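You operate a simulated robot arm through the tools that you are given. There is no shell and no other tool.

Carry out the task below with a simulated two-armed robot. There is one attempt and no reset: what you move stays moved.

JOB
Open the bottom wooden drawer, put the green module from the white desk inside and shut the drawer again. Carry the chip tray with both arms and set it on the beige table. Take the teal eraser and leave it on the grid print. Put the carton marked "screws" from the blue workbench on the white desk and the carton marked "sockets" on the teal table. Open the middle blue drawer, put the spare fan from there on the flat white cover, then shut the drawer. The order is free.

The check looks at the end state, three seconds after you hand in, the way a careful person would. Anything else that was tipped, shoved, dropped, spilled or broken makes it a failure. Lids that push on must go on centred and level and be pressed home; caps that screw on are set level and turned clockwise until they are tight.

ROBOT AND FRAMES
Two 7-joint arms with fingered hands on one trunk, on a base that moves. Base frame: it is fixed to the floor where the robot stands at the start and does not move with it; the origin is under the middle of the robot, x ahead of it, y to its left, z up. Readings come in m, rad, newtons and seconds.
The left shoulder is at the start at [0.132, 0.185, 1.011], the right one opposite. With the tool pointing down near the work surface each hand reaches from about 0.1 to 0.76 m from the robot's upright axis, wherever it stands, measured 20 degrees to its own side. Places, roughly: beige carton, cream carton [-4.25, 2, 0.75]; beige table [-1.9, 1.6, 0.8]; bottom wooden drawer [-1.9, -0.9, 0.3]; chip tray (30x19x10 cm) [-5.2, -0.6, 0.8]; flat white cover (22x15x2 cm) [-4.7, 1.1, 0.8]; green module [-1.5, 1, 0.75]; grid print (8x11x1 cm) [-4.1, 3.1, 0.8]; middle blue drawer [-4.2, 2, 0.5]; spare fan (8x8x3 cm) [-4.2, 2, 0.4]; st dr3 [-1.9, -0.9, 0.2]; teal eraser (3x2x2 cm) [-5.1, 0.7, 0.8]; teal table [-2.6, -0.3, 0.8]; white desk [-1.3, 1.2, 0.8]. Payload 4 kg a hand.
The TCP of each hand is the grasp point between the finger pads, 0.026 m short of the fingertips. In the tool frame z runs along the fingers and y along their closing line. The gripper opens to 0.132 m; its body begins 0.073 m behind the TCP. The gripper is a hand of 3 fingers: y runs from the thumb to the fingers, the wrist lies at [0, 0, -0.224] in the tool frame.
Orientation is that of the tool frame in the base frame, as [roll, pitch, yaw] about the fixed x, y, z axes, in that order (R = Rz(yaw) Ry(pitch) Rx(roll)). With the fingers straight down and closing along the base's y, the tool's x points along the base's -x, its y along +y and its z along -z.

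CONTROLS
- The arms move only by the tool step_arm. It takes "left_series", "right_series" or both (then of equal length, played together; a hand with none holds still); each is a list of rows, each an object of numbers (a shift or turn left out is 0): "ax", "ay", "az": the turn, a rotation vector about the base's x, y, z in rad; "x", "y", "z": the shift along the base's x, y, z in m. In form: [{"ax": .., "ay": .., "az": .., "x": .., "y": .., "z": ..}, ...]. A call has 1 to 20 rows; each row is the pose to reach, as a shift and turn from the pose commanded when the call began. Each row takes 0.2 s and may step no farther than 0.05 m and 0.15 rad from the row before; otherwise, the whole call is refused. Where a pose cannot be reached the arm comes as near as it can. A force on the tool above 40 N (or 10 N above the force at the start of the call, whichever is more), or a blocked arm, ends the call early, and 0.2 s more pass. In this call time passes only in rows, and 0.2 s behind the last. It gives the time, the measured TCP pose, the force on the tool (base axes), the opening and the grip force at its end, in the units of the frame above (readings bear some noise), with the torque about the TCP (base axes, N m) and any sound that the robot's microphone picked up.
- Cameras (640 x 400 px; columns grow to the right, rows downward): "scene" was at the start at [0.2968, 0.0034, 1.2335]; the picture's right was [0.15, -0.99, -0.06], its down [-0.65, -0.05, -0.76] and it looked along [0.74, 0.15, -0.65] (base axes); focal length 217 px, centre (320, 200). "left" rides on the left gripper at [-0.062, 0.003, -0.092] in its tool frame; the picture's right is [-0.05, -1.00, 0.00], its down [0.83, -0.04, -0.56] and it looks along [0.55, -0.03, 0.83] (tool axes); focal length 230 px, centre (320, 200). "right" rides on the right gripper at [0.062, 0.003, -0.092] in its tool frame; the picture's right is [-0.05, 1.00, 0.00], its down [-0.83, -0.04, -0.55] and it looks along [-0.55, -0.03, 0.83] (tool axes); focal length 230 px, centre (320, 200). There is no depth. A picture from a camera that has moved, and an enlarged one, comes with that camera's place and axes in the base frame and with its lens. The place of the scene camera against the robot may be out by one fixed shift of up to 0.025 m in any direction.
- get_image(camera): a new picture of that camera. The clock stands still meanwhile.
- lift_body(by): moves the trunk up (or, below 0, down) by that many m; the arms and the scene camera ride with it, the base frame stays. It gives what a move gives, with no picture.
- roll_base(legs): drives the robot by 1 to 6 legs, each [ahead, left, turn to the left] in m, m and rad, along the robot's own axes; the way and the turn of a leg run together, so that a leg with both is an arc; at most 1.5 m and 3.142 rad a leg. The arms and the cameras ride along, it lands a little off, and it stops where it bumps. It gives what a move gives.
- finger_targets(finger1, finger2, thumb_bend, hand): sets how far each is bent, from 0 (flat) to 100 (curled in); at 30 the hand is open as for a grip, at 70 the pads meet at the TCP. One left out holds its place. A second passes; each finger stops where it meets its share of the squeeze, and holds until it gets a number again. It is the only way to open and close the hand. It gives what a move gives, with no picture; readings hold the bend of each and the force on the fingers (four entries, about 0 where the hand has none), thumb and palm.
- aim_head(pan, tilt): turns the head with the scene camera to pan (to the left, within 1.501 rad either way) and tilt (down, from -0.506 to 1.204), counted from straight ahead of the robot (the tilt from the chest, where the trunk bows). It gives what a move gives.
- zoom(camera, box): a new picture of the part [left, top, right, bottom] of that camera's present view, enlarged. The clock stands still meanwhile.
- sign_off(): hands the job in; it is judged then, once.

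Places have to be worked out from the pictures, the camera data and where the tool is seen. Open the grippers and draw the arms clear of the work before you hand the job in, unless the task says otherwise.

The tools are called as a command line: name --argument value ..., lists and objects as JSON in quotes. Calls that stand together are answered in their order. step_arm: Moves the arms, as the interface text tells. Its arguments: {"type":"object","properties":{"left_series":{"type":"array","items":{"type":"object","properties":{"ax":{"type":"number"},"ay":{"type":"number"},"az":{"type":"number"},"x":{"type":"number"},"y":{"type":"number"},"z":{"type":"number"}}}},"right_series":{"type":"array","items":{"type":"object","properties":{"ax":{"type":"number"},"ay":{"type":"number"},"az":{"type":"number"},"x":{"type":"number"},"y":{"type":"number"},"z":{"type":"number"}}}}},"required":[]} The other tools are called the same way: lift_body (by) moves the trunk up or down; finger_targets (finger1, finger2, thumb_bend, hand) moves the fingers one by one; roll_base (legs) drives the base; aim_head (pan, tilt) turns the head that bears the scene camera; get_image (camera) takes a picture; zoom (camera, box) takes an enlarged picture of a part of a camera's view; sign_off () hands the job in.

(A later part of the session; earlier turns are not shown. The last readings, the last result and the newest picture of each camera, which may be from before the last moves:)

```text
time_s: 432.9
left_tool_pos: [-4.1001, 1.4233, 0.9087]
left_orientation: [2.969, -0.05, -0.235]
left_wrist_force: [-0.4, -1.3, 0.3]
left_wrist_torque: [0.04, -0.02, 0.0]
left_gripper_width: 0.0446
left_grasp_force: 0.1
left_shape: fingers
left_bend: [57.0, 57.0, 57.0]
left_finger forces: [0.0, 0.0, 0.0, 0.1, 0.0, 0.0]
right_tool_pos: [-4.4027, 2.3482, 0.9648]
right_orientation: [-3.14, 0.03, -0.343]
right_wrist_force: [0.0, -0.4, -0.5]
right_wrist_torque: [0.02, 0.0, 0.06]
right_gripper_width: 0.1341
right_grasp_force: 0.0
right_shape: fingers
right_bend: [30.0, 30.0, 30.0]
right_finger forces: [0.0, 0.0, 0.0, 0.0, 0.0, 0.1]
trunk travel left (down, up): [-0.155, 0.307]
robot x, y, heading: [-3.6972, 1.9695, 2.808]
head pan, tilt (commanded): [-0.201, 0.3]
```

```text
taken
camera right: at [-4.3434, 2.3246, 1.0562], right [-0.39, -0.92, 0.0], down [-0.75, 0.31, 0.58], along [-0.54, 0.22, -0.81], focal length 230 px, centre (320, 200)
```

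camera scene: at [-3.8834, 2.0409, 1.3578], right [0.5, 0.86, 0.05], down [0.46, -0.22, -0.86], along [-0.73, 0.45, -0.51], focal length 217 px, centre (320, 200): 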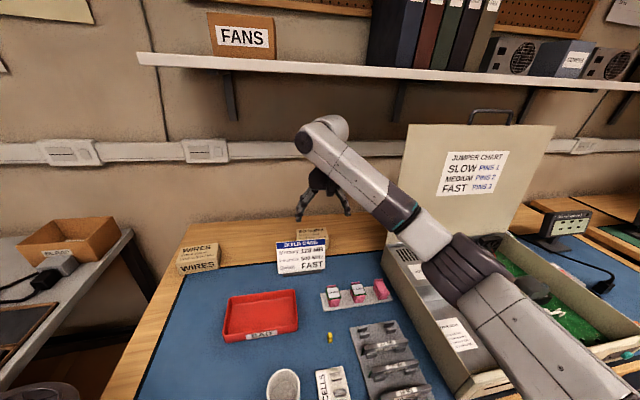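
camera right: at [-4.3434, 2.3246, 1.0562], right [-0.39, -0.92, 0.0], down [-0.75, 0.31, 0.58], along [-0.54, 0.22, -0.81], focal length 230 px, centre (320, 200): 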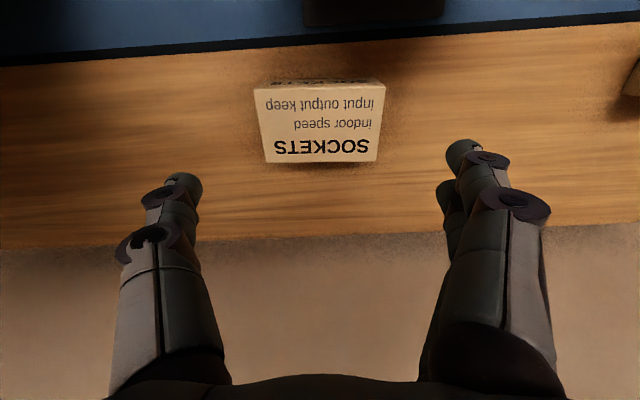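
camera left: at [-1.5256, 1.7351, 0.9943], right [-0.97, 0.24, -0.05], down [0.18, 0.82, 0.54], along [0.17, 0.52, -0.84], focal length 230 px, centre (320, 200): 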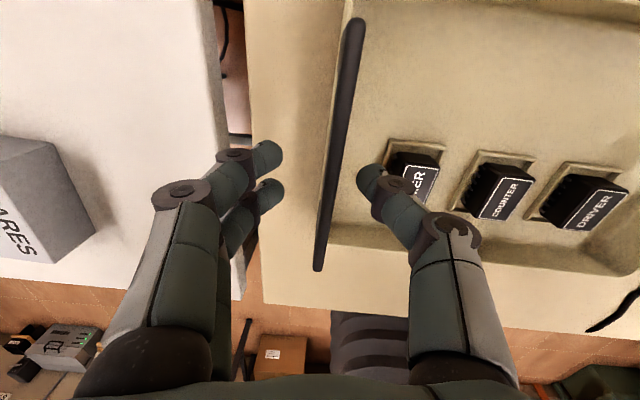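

The box is centred under the open hand with about 1 cm to each side. I descend straight down to z 0.85.

step_arm --right_series '[{"z": -0.03}, {"z": -0.06}, {"z": -0.09}, {"z": -0.115}]'

get_image --camera "right"

zoom --camera "scene" --box '[230, 150, 390, 290]'

```text
time_s: 433.9
left_tool_pos: [-4.1003, 1.4245, 0.9069]
left_orientation: [2.97, -0.05, -0.236]
left_wrist_force: [-0.5, 0.0, -0.4]
left_wrist_torque: [0.02, 0.0, -0.04]
left_gripper_width: 0.0445
left_grasp_force: 0.0
left_shape: fingers
left_bend: [57.0, 57.0, 57.0]
left_finger forces: [0.1, 0.1, 0.0, 0.0, 0.0, 0.0]
right_tool_pos: [-4.405, 2.3495, 0.8501]
right_orientation: [-3.14, 0.029, -0.345]
right_wrist_force: [-0.4, -0.5, -0.1]
right_wrist_torque: [0.01, 0.0, -0.02]
right_gripper_width: 0.134
right_grasp_force: 0.1
right_shape: fingers
right_bend: [30.0, 30.0, 30.0]
right_finger forces: [0.0, 0.0, 0.1, 0.1, 0.1, 0.0]
trunk travel left (down, up): [-0.155, 0.307]
robot x, y, heading: [-3.6966, 1.9676, 2.804]
head pan, tilt (commanded): [-0.201, 0.3]
```

```text
taken
camera right: at [-4.3449, 2.3258, 0.9406], right [-0.39, -0.92, 0.0], down [-0.75, 0.32, 0.58], along [-0.54, 0.22, -0.81], focal length 230 px, centre (320, 200)
```

right: 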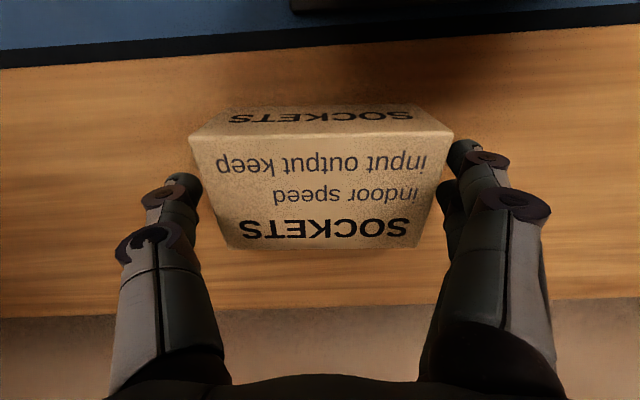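

```text
2.86 times, centred on (310, 220) of scene
camera zoom: at [-3.8951, 2.0446, 1.3577], right [0.5, 0.86, 0.05], down [0.46, -0.22, -0.86], along [-0.73, 0.45, -0.51], focal length 621 px, centre (349, 143)
```

zoom: 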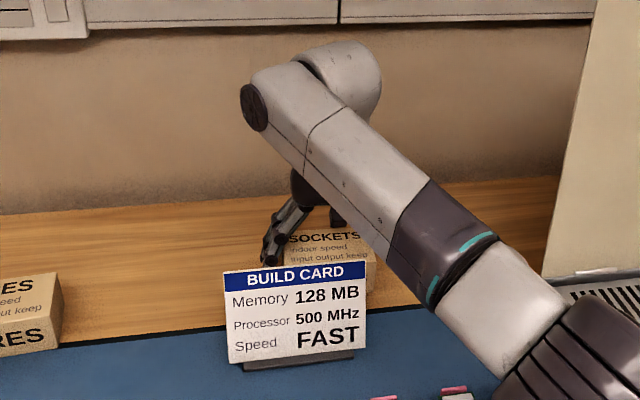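

The hand straddles the carton and the sign is untouched. I close the grip.

finger_targets --hand "right" --finger1 58 --finger2 58 --thumb_bend 58

get_image --camera "right"

```text
time_s: 434.9
left_tool_pos: [-4.0999, 1.4253, 0.9074]
left_orientation: [2.969, -0.049, -0.236]
left_wrist_force: [-0.1, 0.0, -0.3]
left_wrist_torque: [0.0, 0.02, -0.02]
left_gripper_width: 0.0443
left_grasp_force: 0.1
left_shape: fingers
left_bend: [57.0, 57.0, 57.0]
left_finger forces: [0.0, 0.1, 0.0, 0.0, 0.0, 0.0]
right_tool_pos: [-4.4031, 2.3492, 0.8501]
right_orientation: [3.141, 0.03, -0.346]
right_wrist_force: [1.4, 0.2, 0.5]
right_wrist_torque: [-0.03, -0.02, -0.02]
right_gripper_width: 0.1097
right_grasp_force: 31.3
right_shape: fingers
right_bend: [38.0, 38.0, 47.0]
right_finger forces: [15.8, 15.3, 0.0, 0.0, 31.7, 0.0]
trunk travel left (down, up): [-0.155, 0.307]
robot x, y, heading: [-3.6956, 1.9629, 2.808]
head pan, tilt (commanded): [-0.201, 0.3]
```

```text
taken
camera right: at [-4.3446, 2.3258, 0.9411], right [-0.39, -0.92, 0.0], down [-0.75, 0.32, 0.58], along [-0.54, 0.22, -0.81], focal length 230 px, centre (320, 200)
```

right: 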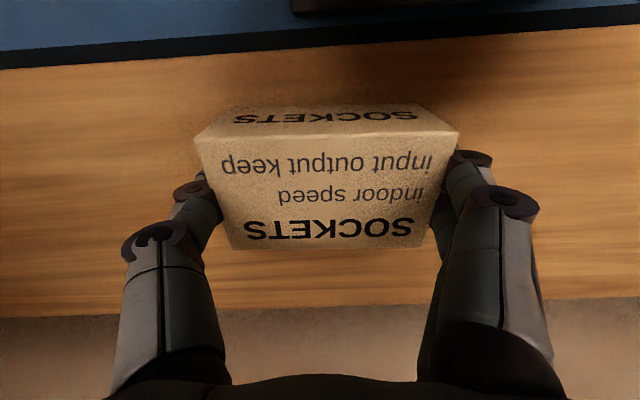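

Firm grip at 31 N. I lift it straight up, high enough to pass over the sign.

step_arm --right_series '[{"z": 0.03}, {"z": 0.07}, {"z": 0.11}, {"z": 0.15}, {"z": 0.17}]'

zoom --camera "scene" --box '[230, 100, 430, 290]'

```text
time_s: 436.1
left_tool_pos: [-4.0994, 1.4238, 0.9089]
left_orientation: [2.97, -0.048, -0.237]
left_wrist_force: [-0.6, -0.5, -0.1]
left_wrist_torque: [0.03, 0.02, 0.02]
left_gripper_width: 0.0446
left_grasp_force: 0.0
left_shape: fingers
left_bend: [57.0, 57.0, 57.0]
left_finger forces: [0.0, 0.0, 0.0, 0.0, 0.0, 0.0]
right_tool_pos: [-4.4016, 2.3495, 1.022]
right_orientation: [3.141, 0.03, -0.344]
right_wrist_force: [0.2, -0.4, -1.4]
right_wrist_torque: [0.03, 0.03, 0.0]
right_gripper_width: 0.1098
right_grasp_force: 31.5
right_shape: fingers
right_bend: [38.0, 38.0, 47.0]
right_finger forces: [15.9, 15.4, 0.0, 0.0, 31.8, 0.1]
trunk travel left (down, up): [-0.155, 0.307]
robot x, y, heading: [-3.7011, 1.9648, 2.812]
head pan, tilt (commanded): [-0.201, 0.3]
```

```text
2.11 times, centred on (330, 195) of scene
camera zoom: at [-3.8945, 2.0446, 1.3579], right [0.5, 0.86, 0.05], down [0.46, -0.22, -0.86], along [-0.73, 0.45, -0.51], focal length 458 px, centre (299, 210)
```

zoom: 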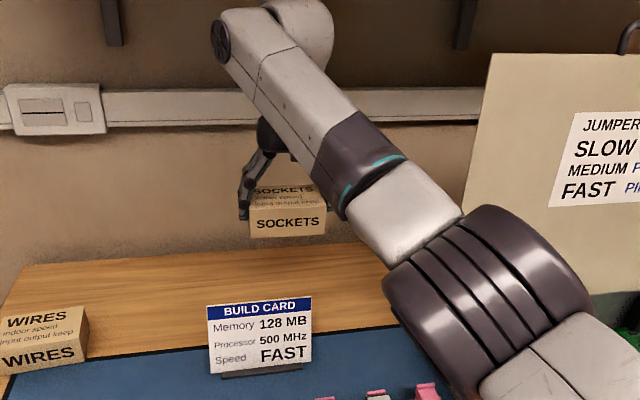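

The carton is clear above the sign. I back out, raise the trunk again and bring the hand to a compact carrying height.

roll_base --legs '[[-0.58, 0, 0]]'

lift_body --by 0.28

step_arm --right_series '[{"x": 0.02, "y": -0.007, "z": -0.035}, {"x": 0.04, "y": -0.014, "z": -0.07}, {"x": 0.06, "y": -0.021, "z": -0.105}, {"x": 0.08, "y": -0.028, "z": -0.14}, {"x": 0.1, "y": -0.035, "z": -0.175}, {"x": 0.12, "y": -0.042, "z": -0.21}, {"x": 0.14, "y": -0.049, "z": -0.245}, {"x": 0.16, "y": -0.056, "z": -0.26}]'

aim_head --pan 0.9 --tilt 0.3

get_image --camera "scene"

```text
time_s: 439.4
left_tool_pos: [-3.5531, 1.2361, 0.908]
left_orientation: [2.97, -0.049, -0.237]
left_wrist_force: [0.1, 0.4, -0.2]
left_wrist_torque: [-0.02, 0.0, -0.01]
left_gripper_width: 0.0446
left_grasp_force: 0.0
left_shape: fingers
left_bend: [57.0, 57.0, 57.0]
left_finger forces: [0.0, 0.0, 0.0, 0.0, 0.0, 0.0]
right_tool_pos: [-3.855, 2.1597, 1.0217]
right_orientation: [3.141, 0.029, -0.346]
right_wrist_force: [0.2, 0.1, -2.0]
right_wrist_torque: [0.01, 0.01, 0.01]
right_gripper_width: 0.1097
right_grasp_force: 31.5
right_shape: fingers
right_bend: [38.0, 38.0, 47.0]
right_finger forces: [15.9, 15.3, 0.0, 0.0, 31.7, 0.0]
trunk travel left (down, up): [-0.155, 0.307]
robot x, y, heading: [-3.1512, 1.7787, 2.808]
head pan, tilt (commanded): [-0.201, 0.3]
```

```text
time_s: 442.2
left_tool_pos: [-3.5544, 1.2356, 1.1866]
left_orientation: [2.969, -0.051, -0.236]
left_wrist_force: [-0.7, 0.0, 0.7]
left_wrist_torque: [-0.01, -0.03, 0.02]
left_gripper_width: 0.0447
left_grasp_force: 0.1
left_shape: fingers
left_bend: [57.0, 57.0, 57.0]
left_finger forces: [0.0, 0.0, 0.0, 0.0, 0.1, 0.1]
right_tool_pos: [-3.7871, 2.1366, 1.4803]
right_orientation: [3.138, 0.257, -0.345]
right_wrist_force: [-0.5, 0.5, -1.2]
right_wrist_torque: [-0.01, 0.02, -0.01]
right_gripper_width: 0.1099
right_grasp_force: 31.5
right_shape: fingers
right_bend: [38.0, 38.0, 47.0]
right_finger forces: [15.8, 15.4, 0.0, 0.0, 31.6, 0.1]
trunk travel left (down, up): [-0.435, 0.027]
robot x, y, heading: [-3.1469, 1.7792, 2.81]
head pan, tilt (commanded): [-0.201, 0.3]
```

```text
time_s: 444.0
left_tool_pos: [-3.5536, 1.2353, 1.1889]
left_orientation: [2.968, -0.049, -0.237]
left_wrist_force: [-0.7, 0.1, -0.2]
left_wrist_torque: [-0.03, 0.03, -0.03]
left_gripper_width: 0.0445
left_grasp_force: 0.0
left_shape: fingers
left_bend: [57.0, 57.0, 57.0]
left_finger forces: [0.0, 0.1, 0.1, 0.0, 0.0, 0.1]
right_tool_pos: [-3.6239, 2.0813, 1.2217]
right_orientation: [3.138, 0.258, -0.347]
right_wrist_force: [-0.7, -0.1, -1.4]
right_wrist_torque: [-0.01, 0.0, 0.01]
right_gripper_width: 0.1095
right_grasp_force: 29.4
right_shape: fingers
right_bend: [38.0, 39.0, 48.0]
right_finger forces: [15.2, 14.7, 0.0, 0.0, 30.3, 0.1]
trunk travel left (down, up): [-0.435, 0.027]
robot x, y, heading: [-3.1463, 1.7766, 2.808]
head pan, tilt (commanded): [-0.201, 0.3]
```

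```text
time_s: 445.4
left_tool_pos: [-3.5541, 1.2358, 1.188]
left_orientation: [2.969, -0.048, -0.237]
left_wrist_force: [0.0, 0.4, 0.7]
left_wrist_torque: [0.01, 0.01, -0.02]
left_gripper_width: 0.0444
left_grasp_force: 0.1
left_shape: fingers
left_bend: [57.0, 57.0, 57.0]
left_finger forces: [0.1, 0.0, 0.1, 0.0, 0.0, 0.0]
right_tool_pos: [-3.6266, 2.0816, 1.2219]
right_orientation: [3.141, 0.257, -0.345]
right_wrist_force: [0.3, 0.2, -1.8]
right_wrist_torque: [0.01, -0.01, 0.0]
right_gripper_width: 0.1092
right_grasp_force: 31.3
right_shape: fingers
right_bend: [38.0, 39.0, 48.0]
right_finger forces: [15.2, 14.7, 0.0, 0.1, 30.3, 0.0]
trunk travel left (down, up): [-0.435, 0.027]
robot x, y, heading: [-3.1476, 1.7769, 2.804]
head pan, tilt (commanded): [0.901, 0.3]
```

```text
taken
camera scene: at [-3.2168, 1.7127, 1.6812], right [-0.54, 0.84, 0.0], down [0.25, 0.16, -0.95], along [-0.81, -0.51, -0.3], focal length 217 px, centre (320, 200)
```

scene: 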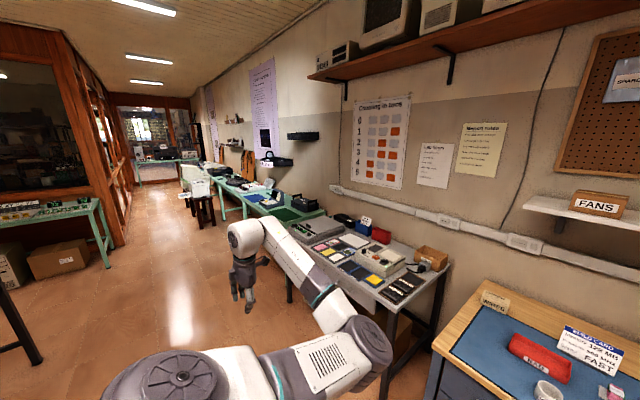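

Both hands are clear. I straighten the right hand to carry the carton level and lower it to about 1.02 m, then drive left along the aisle toward the teal table's corridor end.

step_arm --right_series '[{"ax": -0.015, "ay": -0.043, "z": -0.04}, {"ax": -0.03, "ay": -0.086, "z": -0.08}, {"ax": -0.045, "ay": -0.129, "z": -0.12}, {"ax": -0.06, "ay": -0.171, "z": -0.16}, {"ax": -0.075, "ay": -0.214, "z": -0.2}]'

roll_base --legs '[[0, 1.1, 0], [0, 1.05, 0], [0, 0.98, 0], [0, 0, -1.56]]'

aim_head --pan -0.7 --tilt 0.5

get_image --camera "scene"

```text
time_s: 446.6
left_tool_pos: [-3.5542, 1.2354, 1.1892]
left_orientation: [2.969, -0.053, -0.236]
left_wrist_force: [-1.0, 0.1, -0.6]
left_wrist_torque: [0.01, 0.04, 0.02]
left_gripper_width: 0.0444
left_grasp_force: 0.1
left_shape: fingers
left_bend: [57.0, 57.0, 57.0]
left_finger forces: [0.1, 0.1, 0.0, 0.1, 0.0, 0.1]
right_tool_pos: [-3.6252, 2.0806, 1.0204]
right_orientation: [-3.141, 0.029, -0.346]
right_wrist_force: [0.2, 1.0, -1.5]
right_wrist_torque: [0.03, 0.0, -0.01]
right_gripper_width: 0.1095
right_grasp_force: 30.4
right_shape: fingers
right_bend: [38.0, 39.0, 48.0]
right_finger forces: [15.2, 14.7, 0.0, 0.0, 30.2, 0.0]
trunk travel left (down, up): [-0.435, 0.027]
robot x, y, heading: [-3.1521, 1.7748, 2.81]
head pan, tilt (commanded): [0.901, 0.3]
```

```text
time_s: 465.7
left_tool_pos: [-4.7842, -0.7364, 1.1878]
left_orientation: [2.968, -0.05, -1.835]
left_wrist_force: [0.1, 0.1, -0.5]
left_wrist_torque: [0.02, -0.01, 0.0]
left_gripper_width: 0.0444
left_grasp_force: 0.0
left_shape: fingers
left_bend: [57.0, 57.0, 57.0]
left_finger forces: [0.1, 0.0, 0.0, 0.1, 0.1, 0.1]
right_tool_pos: [-3.9366, -0.687, 1.0224]
right_orientation: [-3.141, 0.032, -1.941]
right_wrist_force: [-0.4, -0.4, -2.1]
right_wrist_torque: [-0.02, -0.03, -0.02]
right_gripper_width: 0.1095
right_grasp_force: 29.7
right_shape: fingers
right_bend: [38.0, 39.0, 48.0]
right_finger forces: [15.1, 14.7, 0.1, 0.1, 30.1, 0.0]
trunk travel left (down, up): [-0.435, 0.027]
robot x, y, heading: [-4.2507, -1.1521, 1.213]
head pan, tilt (commanded): [0.901, 0.3]
```

```text
time_s: 467.4
left_tool_pos: [-4.7838, -0.7366, 1.1878]
left_orientation: [2.968, -0.049, -1.835]
left_wrist_force: [-1.0, 0.4, -0.2]
left_wrist_torque: [-0.04, -0.02, -0.01]
left_gripper_width: 0.0445
left_grasp_force: 0.1
left_shape: fingers
left_bend: [57.0, 57.0, 57.0]
left_finger forces: [0.1, 0.0, 0.0, 0.1, 0.0, 0.0]
right_tool_pos: [-3.9373, -0.6857, 1.0225]
right_orientation: [-3.14, 0.031, -1.942]
right_wrist_force: [-0.2, 1.0, -1.3]
right_wrist_torque: [0.02, 0.0, 0.02]
right_gripper_width: 0.1093
right_grasp_force: 29.6
right_shape: fingers
right_bend: [38.0, 39.0, 48.0]
right_finger forces: [15.0, 14.8, 0.0, 0.0, 30.2, 0.1]
trunk travel left (down, up): [-0.435, 0.027]
robot x, y, heading: [-4.2521, -1.154, 1.21]
head pan, tilt (commanded): [-0.7, 0.499]
```

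```text
taken
camera scene: at [-4.1733, -1.1285, 1.6628], right [0.49, -0.87, 0.0], down [-0.42, -0.24, -0.88], along [0.77, 0.43, -0.48], focal length 217 px, centre (320, 200)
```

scene: 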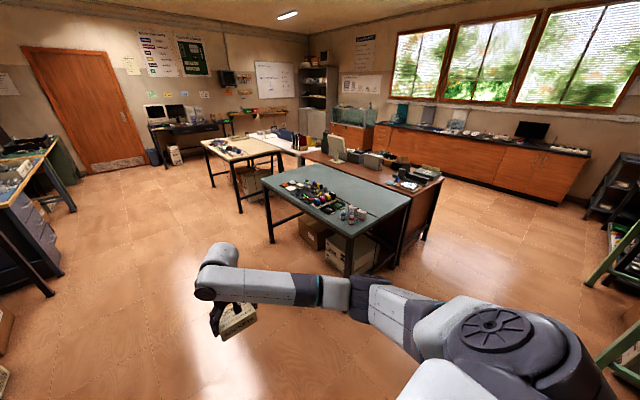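

The teal table's free half is on its desk side. I align the heading and slide right so the carton comes level with the free area, still outside the table edge.

roll_base --legs '[[0, 0, 0.035], [0, -1.2, 0]]'

aim_head --pan 0.0 --tilt 0.65

get_image --camera "scene"

```text
time_s: 473.8
left_tool_pos: [-3.6654, -1.137, 1.1883]
left_orientation: [2.969, -0.05, -1.797]
left_wrist_force: [0.3, -0.5, -1.2]
left_wrist_torque: [-0.02, 0.0, 0.01]
left_gripper_width: 0.0445
left_grasp_force: 0.1
left_shape: fingers
left_bend: [57.0, 57.0, 57.0]
left_finger forces: [0.0, 0.0, 0.0, 0.0, 0.0, 0.0]
right_tool_pos: [-2.8213, -1.0571, 1.0215]
right_orientation: [-3.141, 0.029, -1.906]
right_wrist_force: [-0.4, -0.4, -1.0]
right_wrist_torque: [-0.01, 0.01, 0.01]
right_gripper_width: 0.1094
right_grasp_force: 30.2
right_shape: fingers
right_bend: [38.0, 39.0, 48.0]
right_finger forces: [15.1, 14.7, 0.0, 0.1, 30.1, 0.1]
trunk travel left (down, up): [-0.435, 0.027]
robot x, y, heading: [-3.1212, -1.535, 1.251]
head pan, tilt (commanded): [-0.7, 0.499]
```

```text
time_s: 474.9
left_tool_pos: [-3.6643, -1.137, 1.1886]
left_orientation: [2.969, -0.049, -1.798]
left_wrist_force: [0.5, 0.1, 0.0]
left_wrist_torque: [0.02, -0.04, -0.02]
left_gripper_width: 0.0445
left_grasp_force: 0.1
left_shape: fingers
left_bend: [57.0, 57.0, 57.0]
left_finger forces: [0.0, 0.0, 0.0, 0.0, 0.0, 0.0]
right_tool_pos: [-2.8203, -1.0591, 1.021]
right_orientation: [-3.141, 0.028, -1.906]
right_wrist_force: [-0.2, 0.2, -1.9]
right_wrist_torque: [-0.03, -0.02, -0.01]
right_gripper_width: 0.1095
right_grasp_force: 29.4
right_shape: fingers
right_bend: [38.0, 39.0, 48.0]
right_finger forces: [15.0, 14.7, 0.0, 0.0, 30.1, 0.0]
trunk travel left (down, up): [-0.435, 0.027]
robot x, y, heading: [-3.1213, -1.5355, 1.245]
head pan, tilt (commanded): [0.0, 0.649]
```

```text
taken
camera scene: at [-3.0911, -1.4723, 1.6494], right [0.95, -0.32, 0.0], down [-0.19, -0.57, -0.8], along [0.25, 0.75, -0.61], focal length 217 px, centre (320, 200)
```

scene: 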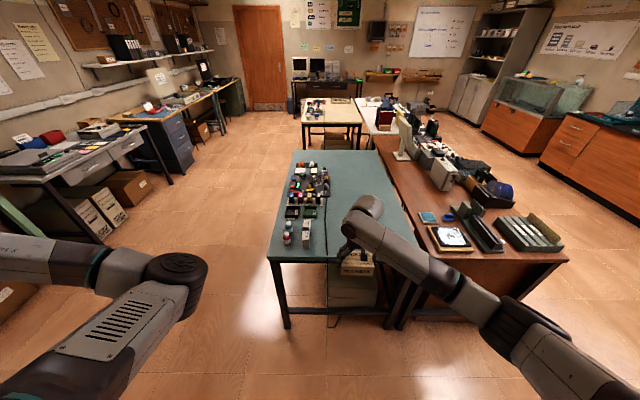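

The free area spans F 2.03–2.40. I shift 10 cm right and 37 cm ahead so the carton is about 20 cm in over the teal table.

roll_base --legs '[[0, -0.1, 0], [0.37, 0, 0]]'

get_image --camera "right"

get_image --camera "scene"

```text
time_s: 478.0
left_tool_pos: [-3.4584, -0.8318, 1.1886]
left_orientation: [2.969, -0.049, -1.793]
left_wrist_force: [0.1, 0.6, 0.5]
left_wrist_torque: [-0.02, -0.01, 0.01]
left_gripper_width: 0.0446
left_grasp_force: 0.1
left_shape: fingers
left_bend: [57.0, 57.0, 57.0]
left_finger forces: [0.0, 0.0, 0.0, 0.0, 0.0, 0.0]
right_tool_pos: [-2.6142, -0.7473, 1.0214]
right_orientation: [3.14, 0.031, -1.901]
right_wrist_force: [-0.2, -0.8, -1.9]
right_wrist_torque: [0.04, 0.02, 0.0]
right_gripper_width: 0.1092
right_grasp_force: 29.9
right_shape: fingers
right_bend: [38.0, 39.0, 48.0]
right_finger forces: [15.1, 14.7, 0.0, 0.0, 30.2, 0.0]
trunk travel left (down, up): [-0.435, 0.027]
robot x, y, heading: [-2.9122, -1.2264, 1.25]
head pan, tilt (commanded): [0.0, 0.649]
```

```text
taken
camera right: at [-2.6385, -0.8063, 1.1128], right [-0.93, 0.37, 0.0], down [0.3, 0.76, 0.58], along [0.21, 0.54, -0.81], focal length 230 px, centre (320, 200)
```

right: 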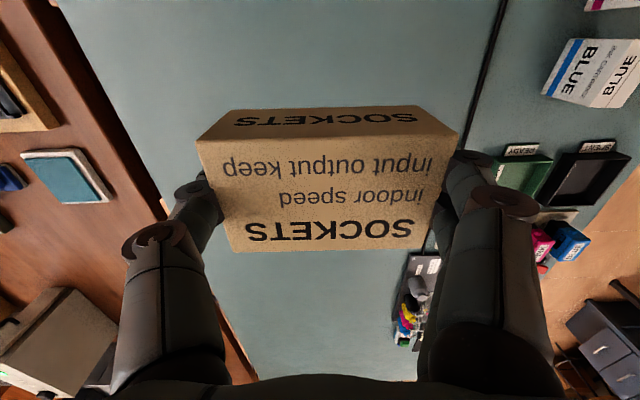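

```text
taken
camera scene: at [-2.8825, -1.1645, 1.6495], right [0.95, -0.31, 0.0], down [-0.19, -0.58, -0.8], along [0.25, 0.76, -0.61], focal length 217 px, centre (320, 200)
```

scene: 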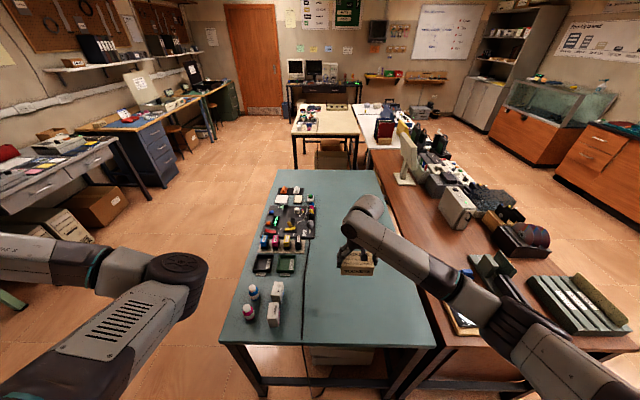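

The carton is over empty table, clear of the cable line and bottles. I lower it to just above the surface, then slowly to contact.

step_arm --right_series '[{"z": -0.04}, {"z": -0.08}, {"z": -0.115}, {"z": -0.14}]'

step_arm --right_series '[{"z": -0.005}, {"z": -0.01}, {"z": -0.015}]'

```text
time_s: 479.0
left_tool_pos: [-3.4587, -0.8315, 1.1878]
left_orientation: [2.97, -0.049, -1.793]
left_wrist_force: [0.1, -0.6, -0.2]
left_wrist_torque: [0.01, -0.01, -0.01]
left_gripper_width: 0.0443
left_grasp_force: 0.1
left_shape: fingers
left_bend: [57.0, 57.0, 57.0]
left_finger forces: [0.0, 0.1, 0.0, 0.0, 0.0, 0.0]
right_tool_pos: [-2.6136, -0.7463, 0.8809]
right_orientation: [3.141, 0.031, -1.902]
right_wrist_force: [-0.3, -1.2, -2.0]
right_wrist_torque: [-0.02, 0.02, -0.03]
right_gripper_width: 0.1097
right_grasp_force: 29.7
right_shape: fingers
right_bend: [38.0, 39.0, 48.0]
right_finger forces: [15.1, 14.6, 0.0, 0.0, 30.3, 0.1]
trunk travel left (down, up): [-0.435, 0.027]
robot x, y, heading: [-2.9081, -1.2265, 1.258]
head pan, tilt (commanded): [0.0, 0.649]
```

```text
time_s: 479.8
left_tool_pos: [-3.4585, -0.8306, 1.1879]
left_orientation: [2.969, -0.05, -1.792]
left_wrist_force: [0.7, 0.0, 0.2]
left_wrist_torque: [0.01, -0.01, 0.01]
left_gripper_width: 0.0443
left_grasp_force: 0.1
left_shape: fingers
left_bend: [57.0, 57.0, 57.0]
left_finger forces: [0.1, 0.0, 0.0, 0.0, 0.0, 0.0]
right_tool_pos: [-2.6139, -0.7463, 0.8672]
right_orientation: [3.141, 0.029, -1.901]
right_wrist_force: [-0.1, 0.0, -1.1]
right_wrist_torque: [-0.01, 0.02, -0.01]
right_gripper_width: 0.1094
right_grasp_force: 29.9
right_shape: fingers
right_bend: [38.0, 39.0, 48.0]
right_finger forces: [15.0, 14.7, 0.0, 0.0, 30.1, 0.0]
trunk travel left (down, up): [-0.435, 0.027]
robot x, y, heading: [-2.9107, -1.226, 1.251]
head pan, tilt (commanded): [0.0, 0.649]
```

No contact yet at 0.867; I continue in smaller steps.

step_arm --right_series '[{"z": -0.004}, {"z": -0.008}]'

step_arm --right_series '[{"z": -0.004}]'

```text
time_s: 480.4
left_tool_pos: [-3.458, -0.8306, 1.1894]
left_orientation: [2.969, -0.047, -1.792]
left_wrist_force: [0.5, -0.3, 0.5]
left_wrist_torque: [-0.01, -0.01, -0.01]
left_gripper_width: 0.0444
left_grasp_force: 0.1
left_shape: fingers
left_bend: [57.0, 57.0, 57.0]
left_finger forces: [0.1, 0.1, 0.0, 0.1, 0.0, 0.0]
right_tool_pos: [-2.6131, -0.7466, 0.8588]
right_orientation: [3.14, 0.029, -1.901]
right_wrist_force: [-0.5, 0.6, -2.0]
right_wrist_torque: [-0.01, -0.04, -0.02]
right_gripper_width: 0.1094
right_grasp_force: 30.1
right_shape: fingers
right_bend: [38.0, 39.0, 48.0]
right_finger forces: [15.0, 14.7, 0.0, 0.0, 30.1, 0.0]
trunk travel left (down, up): [-0.435, 0.027]
robot x, y, heading: [-2.9081, -1.2285, 1.249]
head pan, tilt (commanded): [0.0, 0.649]
```

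```text
time_s: 480.8
left_tool_pos: [-3.4581, -0.8313, 1.1884]
left_orientation: [2.968, -0.047, -1.793]
left_wrist_force: [-1.2, 0.3, -0.6]
left_wrist_torque: [0.01, -0.04, -0.02]
left_gripper_width: 0.0443
left_grasp_force: 0.0
left_shape: fingers
left_bend: [57.0, 57.0, 57.0]
left_finger forces: [0.0, 0.0, 0.0, 0.1, 0.0, 0.1]
right_tool_pos: [-2.6146, -0.7474, 0.8538]
right_orientation: [-3.14, 0.03, -1.901]
right_wrist_force: [-0.4, 0.4, -1.5]
right_wrist_torque: [0.01, 0.04, 0.0]
right_gripper_width: 0.1094
right_grasp_force: 29.4
right_shape: fingers
right_bend: [38.0, 39.0, 48.0]
right_finger forces: [15.0, 14.8, 0.0, 0.0, 30.2, 0.0]
trunk travel left (down, up): [-0.435, 0.027]
robot x, y, heading: [-2.9089, -1.2245, 1.25]
head pan, tilt (commanded): [0.0, 0.649]
```

step_arm --right_series '[{"z": -0.003}]'

step_arm --right_series '[{"z": -0.003}]'

```text
time_s: 481.2
left_tool_pos: [-3.4578, -0.8308, 1.1874]
left_orientation: [2.969, -0.049, -1.792]
left_wrist_force: [-0.1, -0.2, -0.6]
left_wrist_torque: [0.0, 0.05, 0.01]
left_gripper_width: 0.0446
left_grasp_force: 0.0
left_shape: fingers
left_bend: [57.0, 57.0, 57.0]
left_finger forces: [0.1, 0.1, 0.0, 0.1, 0.0, 0.0]
right_tool_pos: [-2.6156, -0.7459, 0.8523]
right_orientation: [3.141, 0.03, -1.9]
right_wrist_force: [-0.1, 1.1, -1.4]
right_wrist_torque: [-0.04, 0.01, 0.02]
right_gripper_width: 0.1094
right_grasp_force: 29.5
right_shape: fingers
right_bend: [38.0, 39.0, 48.0]
right_finger forces: [15.0, 14.7, 0.1, 0.1, 30.2, 0.0]
trunk travel left (down, up): [-0.435, 0.027]
robot x, y, heading: [-2.9058, -1.2266, 1.254]
head pan, tilt (commanded): [0.0, 0.649]
```

```text
time_s: 481.6
left_tool_pos: [-3.4573, -0.8315, 1.1895]
left_orientation: [2.969, -0.049, -1.791]
left_wrist_force: [-0.1, -0.2, -0.2]
left_wrist_torque: [0.01, -0.04, 0.0]
left_gripper_width: 0.0447
left_grasp_force: 0.0
left_shape: fingers
left_bend: [57.0, 57.0, 57.0]
left_finger forces: [0.1, 0.0, 0.0, 0.0, 0.0, 0.0]
right_tool_pos: [-2.6145, -0.745, 0.8505]
right_orientation: [3.14, 0.032, -1.901]
right_wrist_force: [1.4, 0.4, 5.4]
right_wrist_torque: [0.12, 0.34, 0.01]
right_gripper_width: 0.1093
right_grasp_force: 30.8
right_shape: fingers
right_bend: [38.0, 39.0, 48.0]
right_finger forces: [15.2, 14.9, 0.0, 0.0, 30.3, 0.0]
trunk travel left (down, up): [-0.435, 0.027]
robot x, y, heading: [-2.9079, -1.2245, 1.25]
head pan, tilt (commanded): [0.0, 0.649]
```

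Contact at z 0.8505 (upward 5 N). I open the hand and rise.

finger_targets --hand "right" --finger1 31 --finger2 31 --thumb_bend 32

step_arm --right_series '[{"z": 0.03}, {"z": 0.07}, {"z": 0.11}, {"z": 0.15}]'

get_image --camera "right"

get_image --camera "scene"

```text
time_s: 482.6
left_tool_pos: [-3.4574, -0.8301, 1.1887]
left_orientation: [2.967, -0.048, -1.793]
left_wrist_force: [0.2, 0.3, 0.4]
left_wrist_torque: [0.01, -0.01, 0.0]
left_gripper_width: 0.0445
left_grasp_force: 0.2
left_shape: fingers
left_bend: [57.0, 57.0, 57.0]
left_finger forces: [0.0, 0.0, 0.1, 0.0, 0.0, 0.1]
right_tool_pos: [-2.6142, -0.7463, 0.848]
right_orientation: [3.141, 0.03, -1.9]
right_wrist_force: [-0.5, 0.2, 0.4]
right_wrist_torque: [0.01, -0.02, 0.0]
right_gripper_width: 0.1302
right_grasp_force: 0.0
right_shape: fingers
right_bend: [31.0, 31.0, 32.0]
right_finger forces: [0.4, 0.1, 0.1, 0.0, 0.1, 0.0]
trunk travel left (down, up): [-0.435, 0.027]
robot x, y, heading: [-2.9106, -1.2269, 1.252]
head pan, tilt (commanded): [0.0, 0.649]
```

```text
time_s: 483.6
left_tool_pos: [-3.4594, -0.8297, 1.1877]
left_orientation: [2.97, -0.048, -1.794]
left_wrist_force: [-0.2, -0.2, 0.2]
left_wrist_torque: [-0.02, 0.01, -0.01]
left_gripper_width: 0.0445
left_grasp_force: 0.1
left_shape: fingers
left_bend: [57.0, 57.0, 57.0]
left_finger forces: [0.0, 0.1, 0.0, 0.0, 0.1, 0.0]
right_tool_pos: [-2.6146, -0.7464, 0.9973]
right_orientation: [-3.14, 0.029, -1.901]
right_wrist_force: [0.3, 0.1, -0.1]
right_wrist_torque: [-0.01, 0.04, 0.0]
right_gripper_width: 0.1299
right_grasp_force: 0.0
right_shape: fingers
right_bend: [31.0, 31.0, 32.0]
right_finger forces: [0.0, 0.0, 0.0, 0.1, 0.0, 0.0]
trunk travel left (down, up): [-0.435, 0.027]
robot x, y, heading: [-2.9109, -1.2255, 1.256]
head pan, tilt (commanded): [0.0, 0.649]
```

```text
taken
camera right: at [-2.6397, -0.8048, 1.0886], right [-0.93, 0.37, 0.0], down [0.3, 0.76, 0.58], along [0.22, 0.54, -0.81], focal length 230 px, centre (320, 200)
```

right: 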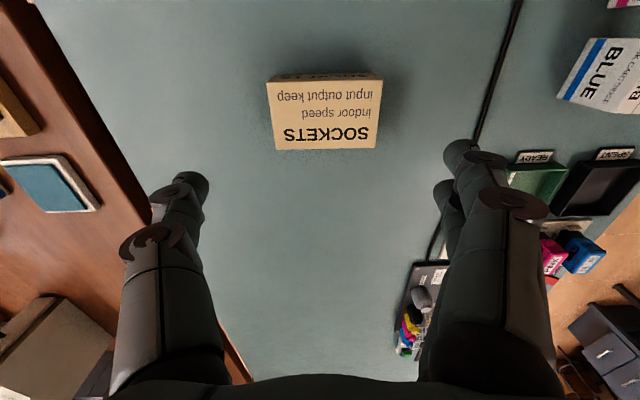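

```text
taken
camera scene: at [-2.8823, -1.1631, 1.6494], right [0.95, -0.31, 0.0], down [-0.19, -0.58, -0.8], along [0.25, 0.76, -0.61], focal length 217 px, centre (320, 200)
```

scene: 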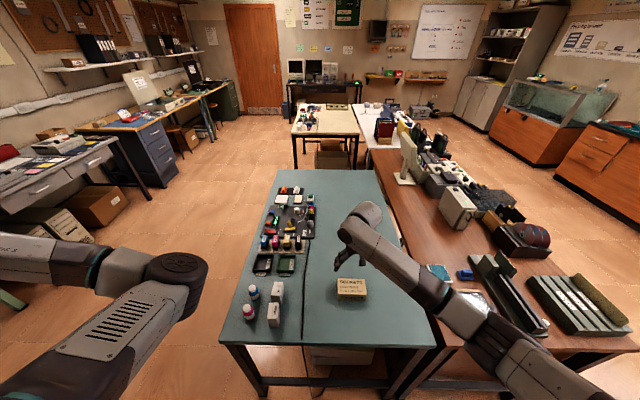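

SOCKETS stands on the teal table with nothing disturbed. Next the teal eraser at the back of the grey table: I drive back into the aisle and face that corner.

roll_base --legs '[[-0.38, 0, 0], [0, 1.25, 0], [0, 0, 1.56], [0, -1.2, 0]]'

aim_head --pan 0.0 --tilt 0.45

get_image --camera "scene"

```text
time_s: 501.4
left_tool_pos: [-4.2399, -0.5972, 1.1881]
left_orientation: [2.97, -0.048, -0.224]
left_wrist_force: [0.6, 0.0, -0.3]
left_wrist_torque: [0.01, -0.02, 0.02]
left_gripper_width: 0.0443
left_grasp_force: 0.1
left_shape: fingers
left_bend: [57.0, 57.0, 57.0]
left_finger forces: [0.0, 0.1, 0.0, 0.0, 0.0, 0.0]
right_tool_pos: [-4.323, 0.2462, 0.9979]
right_orientation: [-3.141, 0.031, -0.333]
right_wrist_force: [-0.4, 0.1, -0.7]
right_wrist_torque: [0.0, 0.0, 0.0]
right_gripper_width: 0.1298
right_grasp_force: 0.1
right_shape: fingers
right_bend: [31.0, 31.0, 32.0]
right_finger forces: [0.0, 0.0, 0.0, 0.0, 0.0, 0.0]
trunk travel left (down, up): [-0.435, 0.027]
robot x, y, heading: [-3.8421, -0.0525, 2.82]
head pan, tilt (commanded): [0.0, 0.649]
```

```text
time_s: 502.1
left_tool_pos: [-4.2388, -0.5967, 1.189]
left_orientation: [2.97, -0.049, -0.225]
left_wrist_force: [0.5, 0.2, 0.1]
left_wrist_torque: [0.04, 0.0, -0.02]
left_gripper_width: 0.0444
left_grasp_force: 0.1
left_shape: fingers
left_bend: [57.0, 57.0, 57.0]
left_finger forces: [0.0, 0.0, 0.0, 0.1, 0.0, 0.0]
right_tool_pos: [-4.3234, 0.2467, 0.9984]
right_orientation: [-3.14, 0.03, -0.332]
right_wrist_force: [-0.2, 0.1, -0.9]
right_wrist_torque: [-0.02, -0.02, -0.02]
right_gripper_width: 0.13
right_grasp_force: 0.0
right_shape: fingers
right_bend: [31.0, 31.0, 32.0]
right_finger forces: [0.0, 0.0, 0.0, 0.0, 0.0, 0.1]
trunk travel left (down, up): [-0.435, 0.027]
robot x, y, heading: [-3.8422, -0.0504, 2.82]
head pan, tilt (commanded): [0.0, 0.45]
```

```text
taken
camera scene: at [-3.9185, -0.0343, 1.6672], right [0.32, 0.95, 0.0], down [0.42, -0.14, -0.9], along [-0.85, 0.28, -0.44], focal length 217 px, centre (320, 200)
```

scene: 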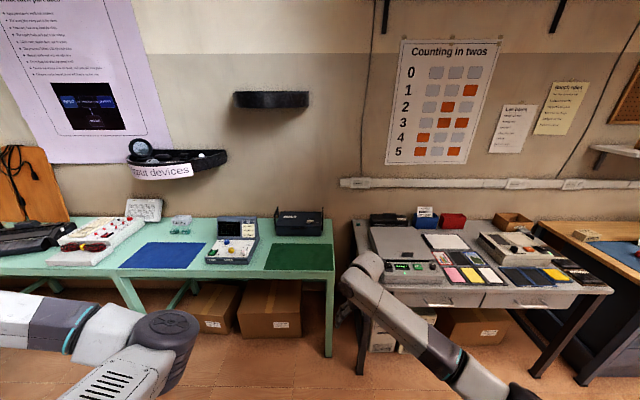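

zoom --camera "scene" --box '[300, 195, 480, 310]'

zoom --camera "scene" --box '[320, 195, 420, 258]'

```text
3.48 times, centred on (390, 252) of scene
camera zoom: at [-3.9185, -0.0343, 1.6672], right [0.32, 0.95, 0.0], down [0.42, -0.14, -0.9], along [-0.85, 0.28, -0.44], focal length 756 px, centre (76, 17)
```

zoom: 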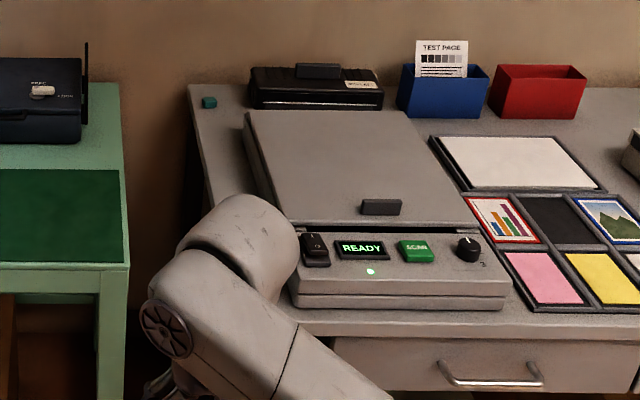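

```text
6.35 times, centred on (370, 226) of scene
camera zoom: at [-3.9185, -0.0343, 1.6672], right [0.32, 0.95, 0.0], down [0.42, -0.14, -0.9], along [-0.85, 0.28, -0.44], focal length 1381 px, centre (2, 32)
```

zoom: 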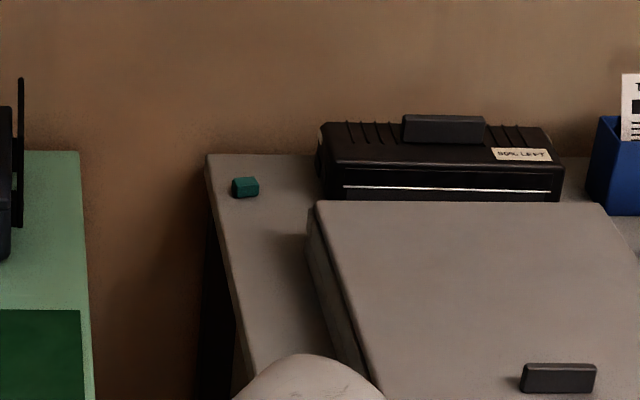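

The eraser is at about F 5.04, l 1.00 on the table's back-left corner, beside the black printer. I lower the trunk to its start height for more forward reach, then see where the hands are.

lift_body --by -0.2

lift_body --by -0.16

aim_head --pan 0.3 --tilt 0.2

get_image --camera "scene"

```text
time_s: 504.3
left_tool_pos: [-4.2395, -0.596, 0.9885]
left_orientation: [2.969, -0.049, -0.224]
left_wrist_force: [-0.3, -0.2, -0.5]
left_wrist_torque: [0.05, 0.0, -0.01]
left_gripper_width: 0.0446
left_grasp_force: 0.1
left_shape: fingers
left_bend: [57.0, 57.0, 57.0]
left_finger forces: [0.1, 0.0, 0.0, 0.0, 0.1, 0.1]
right_tool_pos: [-4.3223, 0.2456, 0.7989]
right_orientation: [3.14, 0.03, -0.333]
right_wrist_force: [-0.4, 0.2, -0.3]
right_wrist_torque: [0.02, -0.02, -0.01]
right_gripper_width: 0.1298
right_grasp_force: 0.0
right_shape: fingers
right_bend: [31.0, 31.0, 32.0]
right_finger forces: [0.1, 0.1, 0.0, 0.0, 0.0, 0.1]
trunk travel left (down, up): [-0.235, 0.227]
robot x, y, heading: [-3.8437, -0.0479, 2.818]
head pan, tilt (commanded): [0.0, 0.45]
```

```text
time_s: 506.1
left_tool_pos: [-4.2408, -0.5966, 0.829]
left_orientation: [2.968, -0.046, -0.223]
left_wrist_force: [-0.5, 0.4, -0.3]
left_wrist_torque: [0.02, 0.0, 0.0]
left_gripper_width: 0.0444
left_grasp_force: 0.0
left_shape: fingers
left_bend: [57.0, 57.0, 57.0]
left_finger forces: [0.1, 0.1, 0.1, 0.0, 0.1, 0.0]
right_tool_pos: [-4.3218, 0.2468, 0.6388]
right_orientation: [-3.14, 0.033, -0.332]
right_wrist_force: [0.0, 0.1, -0.5]
right_wrist_torque: [-0.02, 0.0, 0.02]
right_gripper_width: 0.1299
right_grasp_force: 0.0
right_shape: fingers
right_bend: [31.0, 31.0, 32.0]
right_finger forces: [0.0, 0.0, 0.0, 0.0, 0.0, 0.0]
trunk travel left (down, up): [-0.075, 0.387]
robot x, y, heading: [-3.8413, -0.0543, 2.823]
head pan, tilt (commanded): [0.0, 0.45]
```

```text
time_s: 506.9
left_tool_pos: [-4.2398, -0.5964, 0.8284]
left_orientation: [2.969, -0.049, -0.223]
left_wrist_force: [0.0, 0.2, -0.7]
left_wrist_torque: [0.03, 0.04, -0.02]
left_gripper_width: 0.0443
left_grasp_force: 0.0
left_shape: fingers
left_bend: [57.0, 57.0, 57.0]
left_finger forces: [0.1, 0.0, 0.0, 0.1, 0.0, 0.1]
right_tool_pos: [-4.3232, 0.2458, 0.6372]
right_orientation: [-3.141, 0.028, -0.331]
right_wrist_force: [0.0, -0.1, 0.2]
right_wrist_torque: [0.01, -0.03, -0.01]
right_gripper_width: 0.13
right_grasp_force: 0.1
right_shape: fingers
right_bend: [31.0, 31.0, 32.0]
right_finger forces: [0.1, 0.1, 0.0, 0.0, 0.1, 0.0]
trunk travel left (down, up): [-0.075, 0.387]
robot x, y, heading: [-3.8474, -0.0521, 2.819]
head pan, tilt (commanded): [0.3, 0.201]
```

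```text
taken
camera scene: at [-4.128, 0.006, 1.2462], right [0.04, 0.99, -0.11], down [0.53, -0.11, -0.84], along [-0.85, -0.02, -0.53], focal length 217 px, centre (320, 200)
```

scene: 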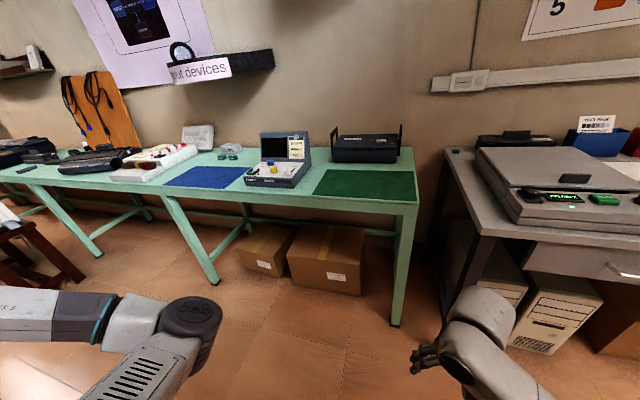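

Both hands followed well. I extend and raise the right hand with a forward pitch of about 0.45 rad and pre-close it partway for the small eraser.

step_arm --right_series '[{"z": 0.035, "x": -0.015, "y": 0.005, "ax": 0.015, "ay": 0.044}, {"z": 0.07, "x": -0.03, "y": 0.01, "ax": 0.03, "ay": 0.088}, {"z": 0.105, "x": -0.05, "y": 0.017, "ax": 0.044, "ay": 0.133}, {"z": 0.14, "x": -0.07, "y": 0.023, "ax": 0.059, "ay": 0.177}, {"z": 0.175, "x": -0.09, "y": 0.03, "ax": 0.074, "ay": 0.221}, {"z": 0.21, "x": -0.115, "y": 0.038, "ax": 0.089, "ay": 0.265}, {"z": 0.245, "x": -0.14, "y": 0.047, "ax": 0.104, "ay": 0.31}, {"z": 0.28, "x": -0.165, "y": 0.055, "ax": 0.118, "ay": 0.354}, {"z": 0.31, "x": -0.195, "y": 0.065, "ax": 0.133, "ay": 0.398}]'

finger_targets --hand "right" --finger1 50 --finger2 50 --thumb_bend 50

roll_base --legs '[[0, -0.12, 0], [0.36, 0, 0]]'

get_image --camera "right"

aim_head --pan 0.0 --tilt 0.2

get_image --camera "scene"

```text
time_s: 508.9
left_tool_pos: [-4.239, -0.5961, 0.8283]
left_orientation: [2.969, -0.049, -0.222]
left_wrist_force: [-0.5, -0.1, 0.4]
left_wrist_torque: [0.05, 0.02, 0.05]
left_gripper_width: 0.0445
left_grasp_force: 0.0
left_shape: fingers
left_bend: [57.0, 57.0, 57.0]
left_finger forces: [0.0, 0.1, 0.0, 0.1, 0.0, 0.0]
right_tool_pos: [-4.5178, 0.3099, 0.947]
right_orientation: [3.138, 0.45, -0.331]
right_wrist_force: [1.0, -0.4, -0.5]
right_wrist_torque: [0.01, -0.03, -0.02]
right_gripper_width: 0.1297
right_grasp_force: 0.1
right_shape: fingers
right_bend: [31.0, 31.0, 32.0]
right_finger forces: [0.0, 0.0, 0.0, 0.1, 0.1, 0.0]
trunk travel left (down, up): [-0.075, 0.387]
robot x, y, heading: [-3.8418, -0.0507, 2.819]
head pan, tilt (commanded): [0.3, 0.201]
```

```text
time_s: 509.9
left_tool_pos: [-4.2394, -0.5962, 0.8279]
left_orientation: [2.969, -0.047, -0.224]
left_wrist_force: [0.3, -0.5, -1.2]
left_wrist_torque: [0.03, -0.02, 0.02]
left_gripper_width: 0.0446
left_grasp_force: 0.1
left_shape: fingers
left_bend: [57.0, 57.0, 57.0]
left_finger forces: [0.0, 0.0, 0.0, 0.1, 0.1, 0.0]
right_tool_pos: [-4.5179, 0.3099, 0.9466]
right_orientation: [3.139, 0.45, -0.334]
right_wrist_force: [1.4, -1.3, 0.1]
right_wrist_torque: [0.01, 0.0, 0.01]
right_gripper_width: 0.0685
right_grasp_force: 0.1
right_shape: fingers
right_bend: [50.0, 50.0, 50.0]
right_finger forces: [0.1, 0.0, 0.0, 0.0, 0.0, 0.0]
trunk travel left (down, up): [-0.075, 0.387]
robot x, y, heading: [-3.8444, -0.0457, 2.82]
head pan, tilt (commanded): [0.3, 0.201]
```

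```text
time_s: 513.1
left_tool_pos: [-4.5459, -0.3699, 0.8291]
left_orientation: [2.968, -0.051, -0.222]
left_wrist_force: [-0.2, -1.0, 0.3]
left_wrist_torque: [-0.01, -0.04, 0.04]
left_gripper_width: 0.0445
left_grasp_force: 0.0
left_shape: fingers
left_bend: [57.0, 57.0, 57.0]
left_finger forces: [0.0, 0.0, 0.0, 0.0, 0.1, 0.0]
right_tool_pos: [-4.8267, 0.5374, 0.9465]
right_orientation: [3.138, 0.448, -0.33]
right_wrist_force: [0.2, 0.0, 0.5]
right_wrist_torque: [-0.03, -0.01, 0.01]
right_gripper_width: 0.0685
right_grasp_force: 0.0
right_shape: fingers
right_bend: [50.0, 50.0, 50.0]
right_finger forces: [0.2, 0.0, 0.1, 0.0, 0.0, 0.1]
trunk travel left (down, up): [-0.075, 0.387]
robot x, y, heading: [-4.1498, 0.1793, 2.824]
head pan, tilt (commanded): [0.3, 0.201]
```

```text
taken
camera right: at [-4.7376, 0.5045, 1.002], right [-0.37, -0.93, 0.03], down [-0.47, 0.21, 0.86], along [-0.81, 0.3, -0.51], focal length 230 px, centre (320, 200)
```

right: 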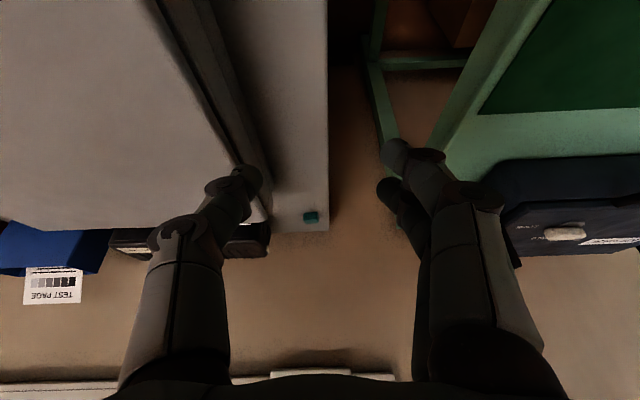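

```text
time_s: 513.9
left_tool_pos: [-4.5464, -0.3683, 0.8274]
left_orientation: [2.968, -0.048, -0.222]
left_wrist_force: [-0.1, 0.0, 0.3]
left_wrist_torque: [0.0, -0.03, 0.02]
left_gripper_width: 0.0444
left_grasp_force: 0.0
left_shape: fingers
left_bend: [57.0, 57.0, 57.0]
left_finger forces: [0.1, 0.1, 0.0, 0.0, 0.0, 0.0]
right_tool_pos: [-4.826, 0.5359, 0.9464]
right_orientation: [3.138, 0.451, -0.331]
right_wrist_force: [1.1, -0.3, -0.2]
right_wrist_torque: [-0.01, 0.0, 0.0]
right_gripper_width: 0.0683
right_grasp_force: 0.0
right_shape: fingers
right_bend: [50.0, 50.0, 50.0]
right_finger forces: [0.0, 0.0, 0.1, 0.1, 0.1, 0.0]
trunk travel left (down, up): [-0.075, 0.387]
robot x, y, heading: [-4.149, 0.1795, 2.821]
head pan, tilt (commanded): [0.0, 0.201]
```

```text
taken
camera scene: at [-4.4313, 0.2613, 1.2448], right [0.31, 0.95, 0.0], down [0.52, -0.17, -0.84], along [-0.79, 0.26, -0.55], focal length 217 px, centre (320, 200)
```

scene: 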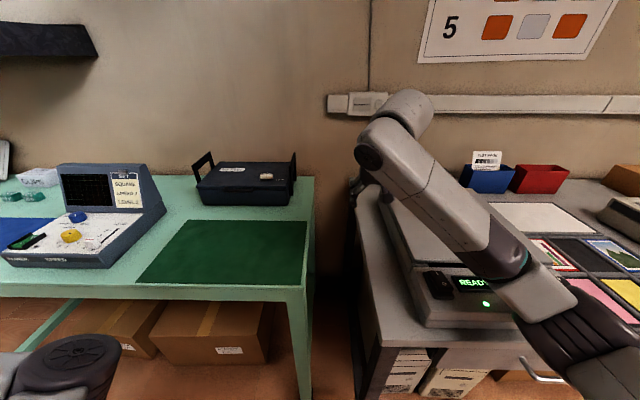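

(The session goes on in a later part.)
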